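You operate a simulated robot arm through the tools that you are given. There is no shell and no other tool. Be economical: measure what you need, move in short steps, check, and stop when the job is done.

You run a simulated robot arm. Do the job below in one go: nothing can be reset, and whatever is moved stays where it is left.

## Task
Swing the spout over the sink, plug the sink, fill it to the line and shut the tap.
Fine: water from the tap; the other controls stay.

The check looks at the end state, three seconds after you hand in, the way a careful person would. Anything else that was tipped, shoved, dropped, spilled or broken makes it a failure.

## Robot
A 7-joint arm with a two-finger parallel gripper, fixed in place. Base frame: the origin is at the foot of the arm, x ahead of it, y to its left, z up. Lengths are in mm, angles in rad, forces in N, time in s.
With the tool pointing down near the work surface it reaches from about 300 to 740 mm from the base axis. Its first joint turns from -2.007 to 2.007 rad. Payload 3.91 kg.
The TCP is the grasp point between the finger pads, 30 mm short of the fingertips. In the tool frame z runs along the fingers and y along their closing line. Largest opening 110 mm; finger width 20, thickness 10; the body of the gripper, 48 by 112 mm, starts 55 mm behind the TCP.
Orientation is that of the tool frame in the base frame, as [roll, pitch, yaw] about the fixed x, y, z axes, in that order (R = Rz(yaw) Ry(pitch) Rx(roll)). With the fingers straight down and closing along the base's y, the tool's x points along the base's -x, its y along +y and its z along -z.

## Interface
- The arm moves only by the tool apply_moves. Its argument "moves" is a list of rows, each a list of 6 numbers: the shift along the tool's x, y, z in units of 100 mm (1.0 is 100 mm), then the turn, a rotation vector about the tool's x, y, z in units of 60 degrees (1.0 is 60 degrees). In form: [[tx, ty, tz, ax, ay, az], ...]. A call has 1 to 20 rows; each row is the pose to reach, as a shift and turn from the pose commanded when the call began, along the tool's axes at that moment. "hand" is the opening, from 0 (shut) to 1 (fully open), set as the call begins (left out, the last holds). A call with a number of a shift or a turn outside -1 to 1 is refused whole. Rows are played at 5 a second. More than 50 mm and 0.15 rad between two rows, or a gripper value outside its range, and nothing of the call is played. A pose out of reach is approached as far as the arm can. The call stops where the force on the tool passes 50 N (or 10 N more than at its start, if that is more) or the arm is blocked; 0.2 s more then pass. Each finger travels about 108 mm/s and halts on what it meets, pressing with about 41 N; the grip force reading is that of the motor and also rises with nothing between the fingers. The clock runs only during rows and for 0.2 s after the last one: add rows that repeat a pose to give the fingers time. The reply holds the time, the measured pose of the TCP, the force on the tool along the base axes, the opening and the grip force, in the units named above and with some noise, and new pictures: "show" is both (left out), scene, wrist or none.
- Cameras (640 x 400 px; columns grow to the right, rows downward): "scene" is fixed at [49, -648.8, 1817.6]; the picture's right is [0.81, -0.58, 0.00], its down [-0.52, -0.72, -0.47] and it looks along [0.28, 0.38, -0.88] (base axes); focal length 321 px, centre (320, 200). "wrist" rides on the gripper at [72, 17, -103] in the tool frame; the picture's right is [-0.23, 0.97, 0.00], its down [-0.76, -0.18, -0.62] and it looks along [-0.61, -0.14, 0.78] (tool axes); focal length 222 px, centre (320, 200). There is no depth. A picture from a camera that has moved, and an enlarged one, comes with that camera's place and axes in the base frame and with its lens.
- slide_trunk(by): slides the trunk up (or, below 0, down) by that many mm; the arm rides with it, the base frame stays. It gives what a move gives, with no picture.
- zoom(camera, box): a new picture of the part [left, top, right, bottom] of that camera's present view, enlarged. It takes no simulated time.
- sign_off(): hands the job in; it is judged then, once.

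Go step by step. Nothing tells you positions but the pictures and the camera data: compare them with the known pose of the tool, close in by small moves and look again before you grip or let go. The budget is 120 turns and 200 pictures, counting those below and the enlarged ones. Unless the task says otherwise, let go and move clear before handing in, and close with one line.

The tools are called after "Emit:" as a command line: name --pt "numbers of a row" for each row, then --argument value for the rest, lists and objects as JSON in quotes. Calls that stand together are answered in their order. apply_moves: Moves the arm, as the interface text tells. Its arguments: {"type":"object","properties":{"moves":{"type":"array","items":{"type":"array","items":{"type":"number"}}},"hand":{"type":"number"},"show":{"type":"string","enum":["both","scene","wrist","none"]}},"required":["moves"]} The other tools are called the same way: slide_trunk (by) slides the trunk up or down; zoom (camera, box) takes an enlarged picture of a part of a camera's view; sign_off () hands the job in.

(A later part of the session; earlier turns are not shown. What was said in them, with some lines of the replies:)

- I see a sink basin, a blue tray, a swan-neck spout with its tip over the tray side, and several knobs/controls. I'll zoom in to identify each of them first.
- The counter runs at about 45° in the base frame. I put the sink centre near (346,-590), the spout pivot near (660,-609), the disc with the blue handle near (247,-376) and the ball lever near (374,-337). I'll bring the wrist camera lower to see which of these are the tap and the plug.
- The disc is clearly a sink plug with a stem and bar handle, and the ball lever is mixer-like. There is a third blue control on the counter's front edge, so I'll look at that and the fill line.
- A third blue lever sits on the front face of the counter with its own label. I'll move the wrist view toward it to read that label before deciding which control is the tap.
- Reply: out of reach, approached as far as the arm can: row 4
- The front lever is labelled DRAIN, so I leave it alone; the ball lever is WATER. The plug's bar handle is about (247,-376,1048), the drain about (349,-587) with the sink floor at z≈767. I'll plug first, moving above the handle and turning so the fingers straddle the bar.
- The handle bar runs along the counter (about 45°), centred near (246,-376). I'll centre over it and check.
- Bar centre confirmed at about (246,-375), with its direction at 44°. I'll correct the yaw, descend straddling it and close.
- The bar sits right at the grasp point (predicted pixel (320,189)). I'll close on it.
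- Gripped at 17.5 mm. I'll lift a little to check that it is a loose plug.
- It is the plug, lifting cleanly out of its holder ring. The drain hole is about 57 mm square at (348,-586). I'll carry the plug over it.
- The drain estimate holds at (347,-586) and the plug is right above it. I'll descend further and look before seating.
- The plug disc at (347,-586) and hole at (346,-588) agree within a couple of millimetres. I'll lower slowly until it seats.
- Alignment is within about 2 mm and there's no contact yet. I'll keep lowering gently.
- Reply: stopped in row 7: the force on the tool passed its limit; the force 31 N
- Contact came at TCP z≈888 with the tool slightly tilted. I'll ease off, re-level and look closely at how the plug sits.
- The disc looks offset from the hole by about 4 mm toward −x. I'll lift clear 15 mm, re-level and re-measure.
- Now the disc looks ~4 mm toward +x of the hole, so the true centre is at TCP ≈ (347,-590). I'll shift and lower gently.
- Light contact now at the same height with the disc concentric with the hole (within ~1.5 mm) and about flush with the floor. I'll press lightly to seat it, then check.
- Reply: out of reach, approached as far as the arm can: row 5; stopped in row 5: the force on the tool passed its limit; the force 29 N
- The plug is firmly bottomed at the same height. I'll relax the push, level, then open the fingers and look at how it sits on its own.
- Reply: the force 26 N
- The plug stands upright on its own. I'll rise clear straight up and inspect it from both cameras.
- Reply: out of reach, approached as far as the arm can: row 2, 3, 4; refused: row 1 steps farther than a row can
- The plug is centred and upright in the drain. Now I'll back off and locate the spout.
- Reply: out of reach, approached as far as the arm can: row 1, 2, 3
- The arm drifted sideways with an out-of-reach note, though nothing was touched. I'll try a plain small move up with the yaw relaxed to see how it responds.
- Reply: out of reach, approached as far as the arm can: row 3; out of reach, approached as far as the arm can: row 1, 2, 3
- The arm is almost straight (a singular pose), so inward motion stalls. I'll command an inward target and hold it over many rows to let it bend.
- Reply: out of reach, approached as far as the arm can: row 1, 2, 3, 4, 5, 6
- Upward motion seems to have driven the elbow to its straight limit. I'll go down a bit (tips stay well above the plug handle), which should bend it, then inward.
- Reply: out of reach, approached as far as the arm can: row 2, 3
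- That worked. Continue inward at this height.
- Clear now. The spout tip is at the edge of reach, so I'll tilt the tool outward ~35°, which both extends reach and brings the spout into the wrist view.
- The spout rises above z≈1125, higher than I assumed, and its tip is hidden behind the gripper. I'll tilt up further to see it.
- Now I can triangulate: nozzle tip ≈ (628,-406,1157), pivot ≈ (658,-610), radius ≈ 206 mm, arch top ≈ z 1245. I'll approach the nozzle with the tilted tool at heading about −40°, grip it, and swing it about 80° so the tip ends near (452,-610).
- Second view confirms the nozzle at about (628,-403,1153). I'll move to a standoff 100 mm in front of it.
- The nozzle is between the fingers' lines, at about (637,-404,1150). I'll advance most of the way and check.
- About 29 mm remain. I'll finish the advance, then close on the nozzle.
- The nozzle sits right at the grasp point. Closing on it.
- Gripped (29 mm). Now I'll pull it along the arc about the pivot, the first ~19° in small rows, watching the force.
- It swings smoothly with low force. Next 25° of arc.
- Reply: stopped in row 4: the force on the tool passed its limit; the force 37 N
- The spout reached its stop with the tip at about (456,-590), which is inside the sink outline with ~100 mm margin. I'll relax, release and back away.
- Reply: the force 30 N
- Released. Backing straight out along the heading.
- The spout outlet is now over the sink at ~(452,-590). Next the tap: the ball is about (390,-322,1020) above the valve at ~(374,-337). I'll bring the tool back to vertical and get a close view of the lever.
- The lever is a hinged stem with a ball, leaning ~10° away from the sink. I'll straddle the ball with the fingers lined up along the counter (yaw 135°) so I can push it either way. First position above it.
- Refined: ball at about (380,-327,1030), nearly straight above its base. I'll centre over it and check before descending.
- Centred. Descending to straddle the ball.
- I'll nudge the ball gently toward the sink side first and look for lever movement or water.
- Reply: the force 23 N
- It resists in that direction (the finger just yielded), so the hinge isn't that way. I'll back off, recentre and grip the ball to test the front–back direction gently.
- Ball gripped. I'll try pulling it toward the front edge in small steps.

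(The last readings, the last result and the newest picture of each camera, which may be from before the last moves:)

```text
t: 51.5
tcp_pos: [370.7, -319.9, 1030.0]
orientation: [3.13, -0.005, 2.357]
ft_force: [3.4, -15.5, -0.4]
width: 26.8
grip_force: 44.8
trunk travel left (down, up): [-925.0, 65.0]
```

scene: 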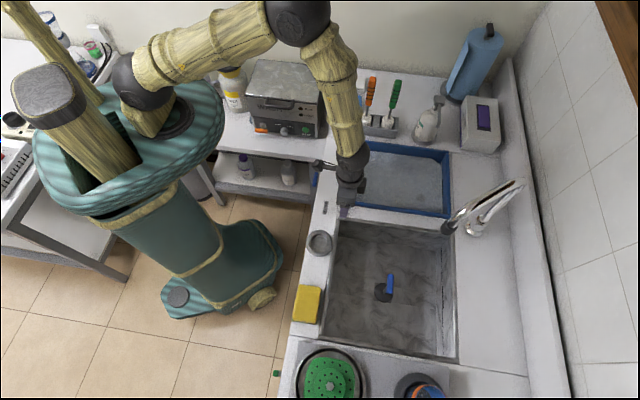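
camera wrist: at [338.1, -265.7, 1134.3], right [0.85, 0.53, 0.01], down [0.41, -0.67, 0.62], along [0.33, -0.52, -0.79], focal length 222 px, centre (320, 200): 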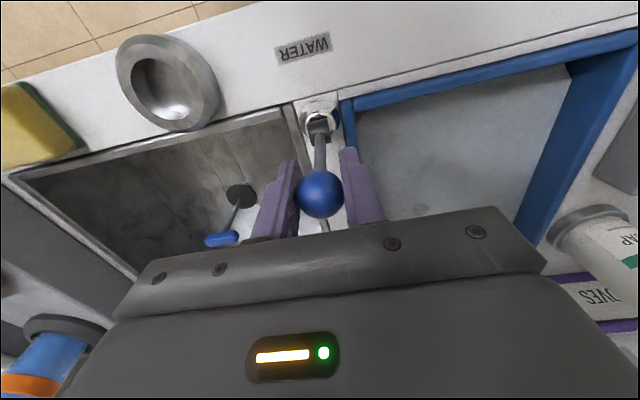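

Emit:
apply_moves --pt "0.04 0 0 0 0 0" --pt "0.08 0 0 0 0 0" --show "both"

```text
t: 52.1
tcp_pos: [363.8, -314.6, 1028.5]
orientation: [3.132, -0.01, 2.356]
ft_force: [2.5, -17.0, -8.7]
width: 26.5
grip_force: 44.6
trunk travel left (down, up): [-925.0, 65.0]
camera wrist: at [325.4, -253.2, 1133.5], right [0.85, 0.53, 0.01], down [0.41, -0.67, 0.62], along [0.33, -0.52, -0.79], focal length 222 px, centre (320, 200)
```

scene: 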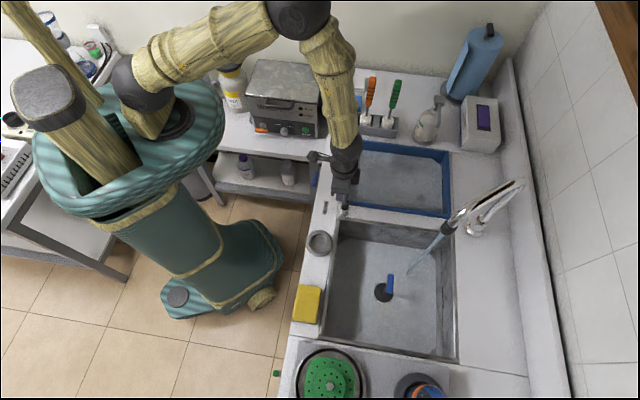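
wrist: 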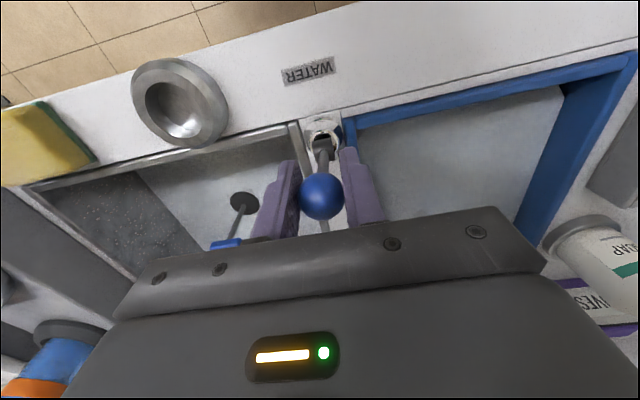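

Water runs from the spout into the sink. I'll watch the level against the line closely.

Emit:
zoom --camera "scene" --box '[320, 210, 480, 370]'

```text
2.50 times, centred on (400, 290) of scene
camera zoom: at [49.0, -648.8, 1817.6], right [0.81, -0.58, 0.0], down [-0.52, -0.72, -0.47], along [0.28, 0.38, -0.88], focal length 802 px, centre (120, -25)
```

zoom: 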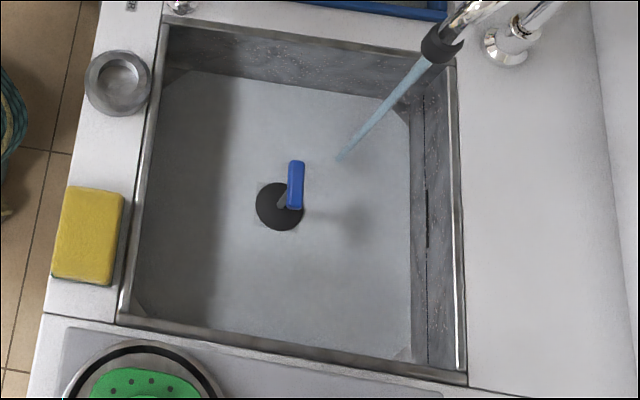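

Emit:
apply_moves --pt "0 0 0 0 0 0" --pt "0 0 0 0 0 0" --pt "0 0 0 0 0 0" --pt "0 0 0 0 0 0" --pt "0 0 0 0 0 0" --show "none"

Emit:
zoom --camera "scene" --box '[320, 210, 480, 370]'

```text
t: 53.3
tcp_pos: [363.6, -314.8, 1029.0]
orientation: [3.13, -0.01, 2.356]
ft_force: [3.7, -12.1, -16.3]
width: 26.8
grip_force: 45.0
trunk travel left (down, up): [-925.0, 65.0]
```

```text
2.50 times, centred on (400, 290) of scene
camera zoom: at [49.0, -648.8, 1817.6], right [0.81, -0.58, 0.0], down [-0.52, -0.72, -0.47], along [0.28, 0.38, -0.88], focal length 802 px, centre (120, -25)
```

zoom: 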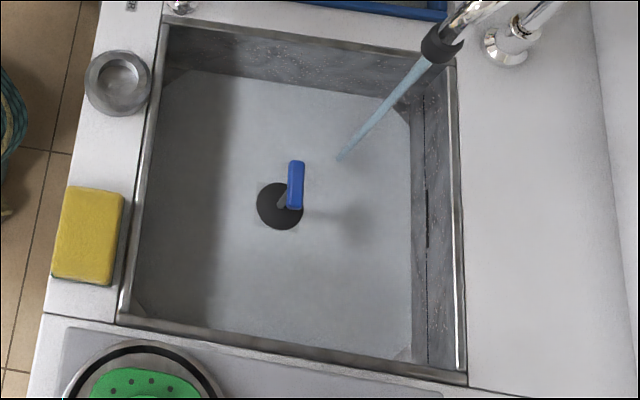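

Emit:
apply_moves --pt "0 0 0 0 0 0" --pt "0 0 0 0 0 0" --pt "0 0 0 0 0 0" --pt "0 0 0 0 0 0" --pt "0 0 0 0 0 0" --pt "0 0 0 0 0 0" --pt "0 0 0 0 0 0" --pt "0 0 0 0 0 0" --pt "0 0 0 0 0 0" --pt "0 0 0 0 0 0" --pt "0 0 0 0 0 0" --pt "0 0 0 0 0 0" --pt "0 0 0 0 0 0" --pt "0 0 0 0 0 0" --pt "0 0 0 0 0 0" --show "none"

Emit:
zoom --camera "scene" --box '[400, 230, 470, 370]'

```text
t: 56.5
tcp_pos: [363.0, -314.3, 1030.0]
orientation: [3.132, -0.009, 2.357]
ft_force: [-2.0, -4.8, -25.5]
width: 26.4
grip_force: 45.4
trunk travel left (down, up): [-925.0, 65.0]
```

```text
2.86 times, centred on (435, 300) of scene
camera zoom: at [49.0, -648.8, 1817.6], right [0.81, -0.58, 0.0], down [-0.52, -0.72, -0.47], along [0.28, 0.38, -0.88], focal length 916 px, centre (-9, -86)
```

zoom: 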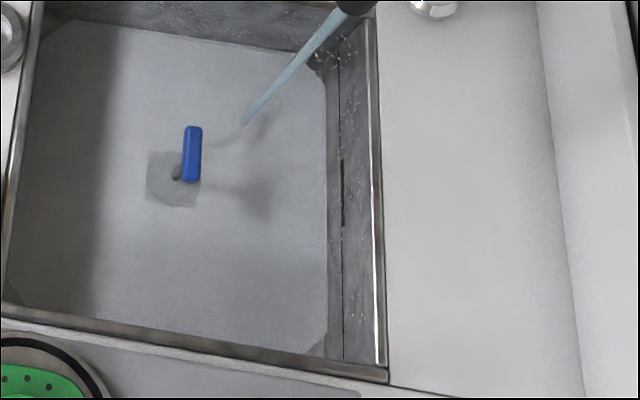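

The level is rising slowly; it has covered the plug disc. I'll ease the tool down 3 mm to relieve the vertical pull and keep filling.

Emit:
apply_moves --pt "0 0 0.015 0 0 0" --pt "0 0 0.03 0 0 0" --pt "0 0 0.03 0 0 0" --pt "0 0 0.03 0 0 0" --pt "0 0 0.03 0 0 0" --pt "0 0 0.03 0 0 0" --pt "0 0 0.03 0 0 0" --pt "0 0 0.03 0 0 0" --pt "0 0 0.03 0 0 0" --pt "0 0 0.03 0 0 0" --pt "0 0 0.03 0 0 0" --pt "0 0 0.03 0 0 0" --pt "0 0 0.03 0 0 0" --pt "0 0 0.03 0 0 0" --pt "0 0 0.03 0 0 0" --pt "0 0 0.03 0 0 0" --pt "0 0 0.03 0 0 0" --pt "0 0 0.03 0 0 0" --show "none"

Emit:
zoom --camera "scene" --box '[400, 230, 470, 370]'

Emit:
zoom --camera "scene" --box '[425, 270, 460, 300]'

```text
t: 60.3
tcp_pos: [361.4, -312.1, 1027.1]
orientation: [3.13, -0.004, 2.356]
ft_force: [-2.7, -5.6, 23.6]
width: 26.8
grip_force: 45.1
trunk travel left (down, up): [-925.0, 65.0]
```

```text
2.86 times, centred on (435, 300) of scene
camera zoom: at [49.0, -648.8, 1817.6], right [0.81, -0.58, 0.0], down [-0.52, -0.72, -0.47], along [0.28, 0.38, -0.88], focal length 916 px, centre (-9, -86)
```

zoom: 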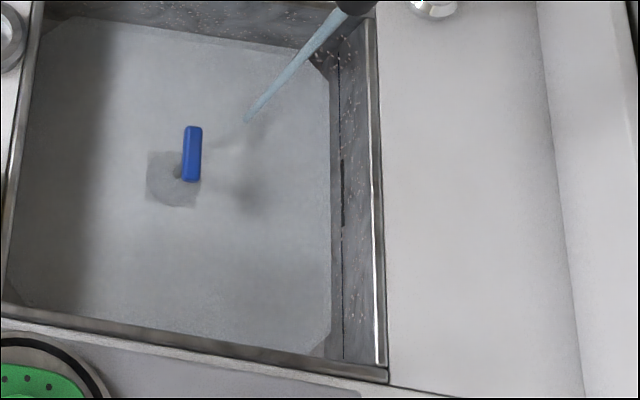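

```text
13.33 times, centred on (442, 285) of scene
camera zoom: at [49.0, -648.8, 1817.6], right [0.81, -0.58, 0.0], down [-0.52, -0.72, -0.47], along [0.28, 0.38, -0.88], focal length 4276 px, centre (-1313, -933)
```

zoom: 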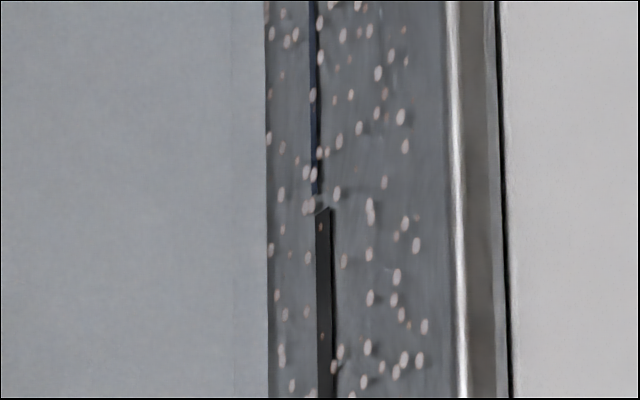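

The fine zoom gives a clear gauge: water edge at x=267, line at x≈316. I'll ease up 1.5 mm and keep filling, measuring the rate.

Emit:
apply_moves --pt "0 0 -0.015 0 0 0" --pt "0 0 -0.015 0 0 0" --pt "0 0 -0.015 0 0 0" --pt "0 0 -0.015 0 0 0" --pt "0 0 -0.015 0 0 0" --pt "0 0 -0.015 0 0 0" --pt "0 0 -0.015 0 0 0" --pt "0 0 -0.015 0 0 0" --pt "0 0 -0.015 0 0 0" --pt "0 0 -0.015 0 0 0" --pt "0 0 -0.015 0 0 0" --pt "0 0 -0.015 0 0 0" --pt "0 0 -0.015 0 0 0" --pt "0 0 -0.015 0 0 0" --pt "0 0 -0.015 0 0 0" --pt "0 0 -0.015 0 0 0" --pt "0 0 -0.015 0 0 0" --pt "0 0 -0.015 0 0 0" --show "none"

Emit:
zoom --camera "scene" --box '[425, 270, 460, 300]'

```text
t: 64.1
tcp_pos: [363.2, -312.3, 1029.6]
orientation: [3.132, -0.007, 2.356]
ft_force: [-11.5, -0.1, -19.9]
width: 26.8
grip_force: 44.8
trunk travel left (down, up): [-925.0, 65.0]
```

```text
13.33 times, centred on (442, 285) of scene
camera zoom: at [49.0, -648.8, 1817.6], right [0.81, -0.58, 0.0], down [-0.52, -0.72, -0.47], along [0.28, 0.38, -0.88], focal length 4276 px, centre (-1313, -933)
```

zoom: 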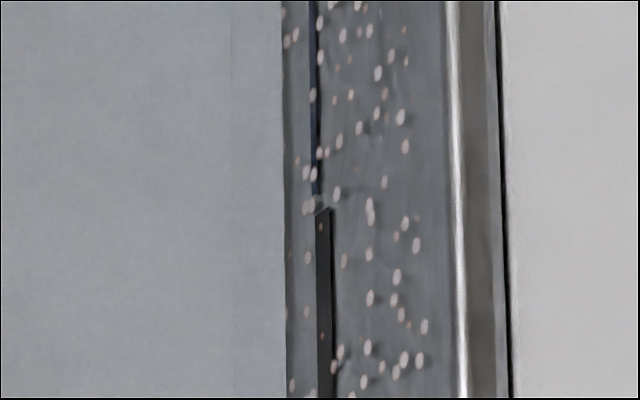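

It rises about 4.5 px/s, with ~31 px to go. I'll wait 4.2 s and re-measure.

Emit:
apply_moves --pt "0 0 0.005 0 0 0" --pt "0 0 0.005 0 0 0" --pt "0 0 0.005 0 0 0" --pt "0 0 0.005 0 0 0" --pt "0 0 0.005 0 0 0" --pt "0 0 0.005 0 0 0" --pt "0 0 0.005 0 0 0" --pt "0 0 0.005 0 0 0" --pt "0 0 0.005 0 0 0" --pt "0 0 0.005 0 0 0" --pt "0 0 0.005 0 0 0" --pt "0 0 0.005 0 0 0" --pt "0 0 0.005 0 0 0" --pt "0 0 0.005 0 0 0" --pt "0 0 0.005 0 0 0" --pt "0 0 0.005 0 0 0" --pt "0 0 0.005 0 0 0" --pt "0 0 0.005 0 0 0" --pt "0 0 0.005 0 0 0" --pt "0 0 0.005 0 0 0" --show "none"

Emit:
zoom --camera "scene" --box '[425, 270, 460, 300]'

```text
t: 68.3
tcp_pos: [362.5, -312.4, 1028.2]
orientation: [3.13, -0.006, 2.356]
ft_force: [-7.7, -11.3, 2.9]
width: 26.8
grip_force: 44.8
trunk travel left (down, up): [-925.0, 65.0]
```

```text
13.33 times, centred on (442, 285) of scene
camera zoom: at [49.0, -648.8, 1817.6], right [0.81, -0.58, 0.0], down [-0.52, -0.72, -0.47], along [0.28, 0.38, -0.88], focal length 4276 px, centre (-1313, -933)
```

zoom: 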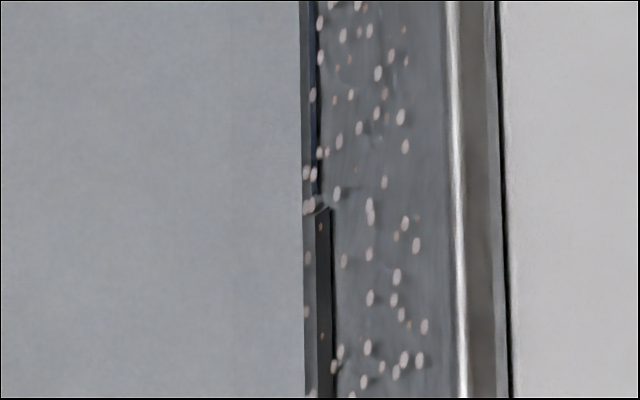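

About 13 px remain to the line's centre. I'll wait 1.6 s more and check.

Emit:
apply_moves --pt "0 0 0 0 0 0" --pt "0 0 0 0 0 0" --pt "0 0 0 0 0 0" --pt "0 0 0 0 0 0" --pt "0 0 0 0 0 0" --pt "0 0 0 0 0 0" --pt "0 0 0 0 0 0" --show "none"

Emit:
zoom --camera "scene" --box '[425, 270, 460, 300]'

```text
t: 69.9
tcp_pos: [363.5, -313.3, 1031.0]
orientation: [3.131, -0.006, 2.356]
ft_force: [-6.1, -10.9, 4.9]
width: 26.7
grip_force: 45.3
trunk travel left (down, up): [-925.0, 65.0]
```

```text
13.33 times, centred on (442, 285) of scene
camera zoom: at [49.0, -648.8, 1817.6], right [0.81, -0.58, 0.0], down [-0.52, -0.72, -0.47], along [0.28, 0.38, -0.88], focal length 4276 px, centre (-1313, -933)
```

zoom: 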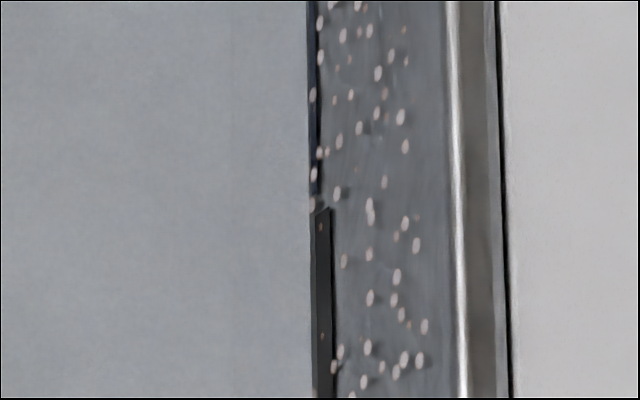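

The water is now at the lower edge of the line. I'll close the lever with a brief hold first, returning the ball to its start.

Emit:
apply_moves --pt "0 0 0 0 0 0" --pt "-0.05 0 0 0 0 0" --pt "-0.1 0 -0.005 0 0 0" --pt "-0.15 0 -0.01 0 0 0" --pt "-0.2 0 -0.015 0 0 0" --pt "-0.23 0 -0.015 0 0 0" --show "both"

Emit:
zoom --camera "scene" --box '[425, 270, 460, 300]'

Emit:
zoom --camera "scene" --box '[320, 210, 480, 370]'

```text
t: 71.3
tcp_pos: [376.5, -327.3, 1029.8]
orientation: [3.13, -0.009, 2.356]
ft_force: [-20.3, 1.2, -3.9]
width: 26.5
grip_force: 45.1
trunk travel left (down, up): [-925.0, 65.0]
camera wrist: at [338.6, -266.5, 1133.8], right [0.85, 0.53, 0.01], down [0.41, -0.67, 0.61], along [0.33, -0.52, -0.79], focal length 222 px, centre (320, 200)
```

scene: 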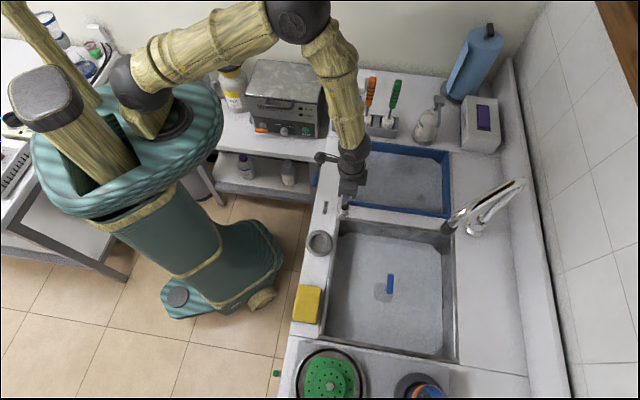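
wrist: 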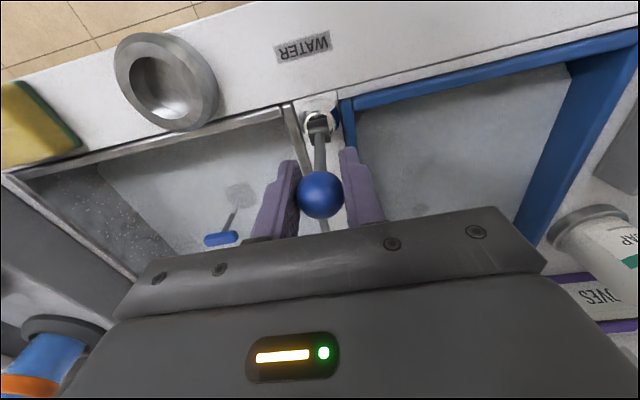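

```text
13.33 times, centred on (442, 285) of scene
camera zoom: at [49.0, -648.8, 1817.6], right [0.81, -0.58, 0.0], down [-0.52, -0.72, -0.47], along [0.28, 0.38, -0.88], focal length 4276 px, centre (-1313, -933)
```

zoom: 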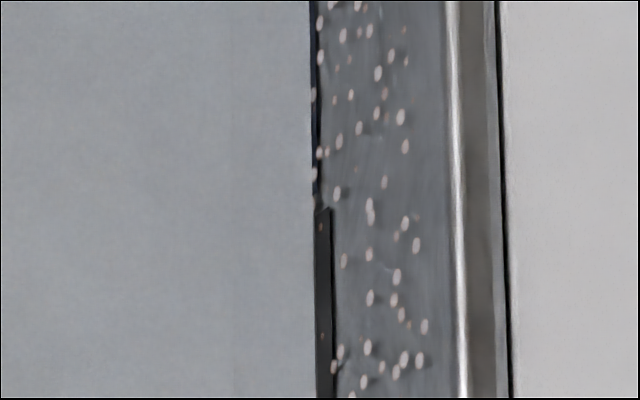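

```text
2.50 times, centred on (400, 290) of scene
camera zoom: at [49.0, -648.8, 1817.6], right [0.81, -0.58, 0.0], down [-0.52, -0.72, -0.47], along [0.28, 0.38, -0.88], focal length 802 px, centre (120, -25)
```

zoom: 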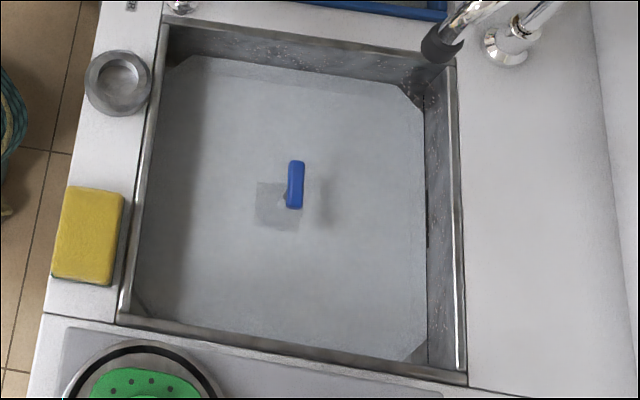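

The stream has stopped and the surface is on the line. I'll open the fingers, rise clear, and check that nothing drips or drains.

Emit:
apply_moves --pt "0 0 0 0 0 0" --pt "0 0 0 0 0 0" --pt "0 0 0 0 0 0" --hand 0.6 --show "wrist"

Emit:
zoom --camera "scene" --box '[425, 270, 460, 300]'

```text
t: 72.1
tcp_pos: [381.0, -327.7, 1029.9]
orientation: [3.133, -0.006, 2.356]
ft_force: [0.1, 0.1, 0.0]
width: 65.9
grip_force: 0.1
trunk travel left (down, up): [-925.0, 65.0]
camera wrist: at [341.9, -266.7, 1133.8], right [0.85, 0.53, 0.01], down [0.41, -0.67, 0.62], along [0.33, -0.52, -0.79], focal length 222 px, centre (320, 200)
```

wrist: 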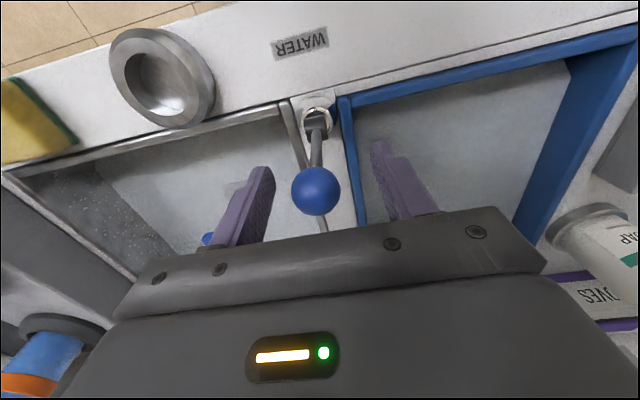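

```text
13.33 times, centred on (442, 285) of scene
camera zoom: at [49.0, -648.8, 1817.6], right [0.81, -0.58, 0.0], down [-0.52, -0.72, -0.47], along [0.28, 0.38, -0.88], focal length 4276 px, centre (-1313, -933)
```

zoom: 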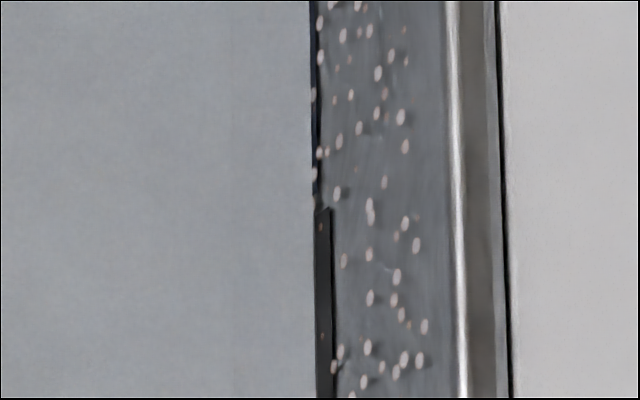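

Free of the ball, level unchanged. Rising clear and then checking level stability.

Emit:
apply_moves --pt "0 0 -0.25 0 0 0" --pt "0 0 -0.5 0 0 0" --pt "0 0 -0.75 0 0 0" --pt "0 0 -1.0 0 0 0" --show "none"

Emit:
apply_moves --pt "0.2 0 -0.2 0 0 0" --pt "0.5 0 -0.4 0 0 0" --pt "0.8 0 -0.4 0 0 0" --pt "0.8 0 -0.4 0 0 0" --pt "0.8 0 -0.4 0 0 0" --pt "0.8 0 -0.4 0 0 0" --pt "0.8 0 -0.4 0 0 0" --pt "0.8 0 -0.4 0 0 0" --pt "0.8 0 -0.4 0 0 0" --pt "0.8 0 -0.4 0 0 0" --pt "0.8 0 -0.4 0 0 0" --pt "0.8 0 -0.4 0 0 0" --show "both"

Emit:
zoom --camera "scene" --box '[425, 270, 460, 300]'

Emit:
zoom --camera "scene" --box '[310, 170, 480, 340]'

```text
t: 73.1
tcp_pos: [379.0, -327.4, 1131.2]
orientation: [3.133, -0.005, 2.355]
ft_force: [0.5, 0.6, 0.4]
width: 65.8
grip_force: 0.1
trunk travel left (down, up): [-925.0, 65.0]
```

```text
t: 75.7
tcp_pos: [322.9, -274.5, 1169.4]
orientation: [3.134, -0.008, 2.355]
ft_force: [-0.6, 0.4, -0.4]
width: 65.9
grip_force: 0.1
trunk travel left (down, up): [-925.0, 65.0]
camera wrist: at [284.5, -212.6, 1273.3], right [0.85, 0.53, 0.01], down [0.41, -0.67, 0.62], along [0.33, -0.52, -0.79], focal length 222 px, centre (320, 200)
```

scene: 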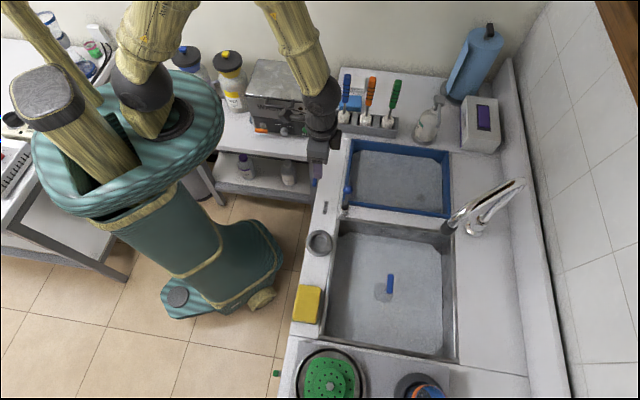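
wrist: 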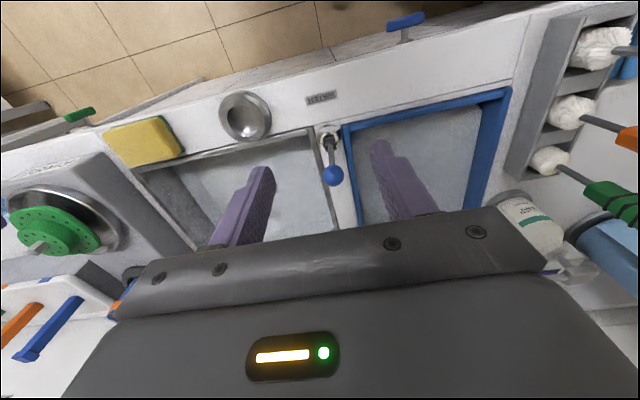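

```text
13.33 times, centred on (442, 285) of scene
camera zoom: at [49.0, -648.8, 1817.6], right [0.81, -0.58, 0.0], down [-0.52, -0.72, -0.47], along [0.28, 0.38, -0.88], focal length 4276 px, centre (-1313, -933)
```

zoom: 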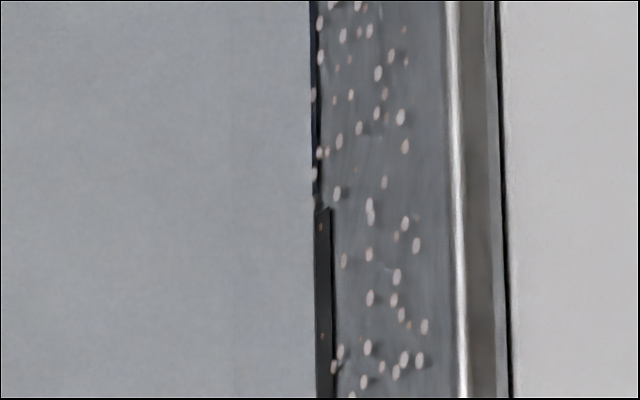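

```text
2.35 times, centred on (395, 255) of scene
camera zoom: at [49.0, -648.8, 1817.6], right [0.81, -0.58, 0.0], down [-0.52, -0.72, -0.47], along [0.28, 0.38, -0.88], focal length 755 px, centre (144, 71)
```

zoom: 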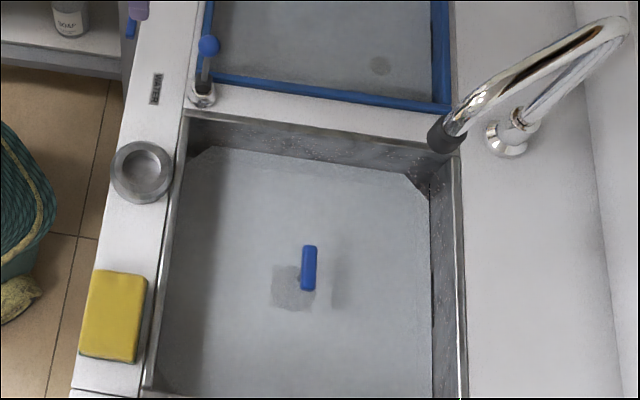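

The level has held steady on the line for several seconds, the stream is off, the lever is back at its start, the DRAIN control is untouched, and the arm is clear. Handing in.

Emit:
sign_off

```text
The job is handed in.
```

The spout is over the sink, the plug is in the drain, the water is at the line and the tap is shut; I left the other controls alone.
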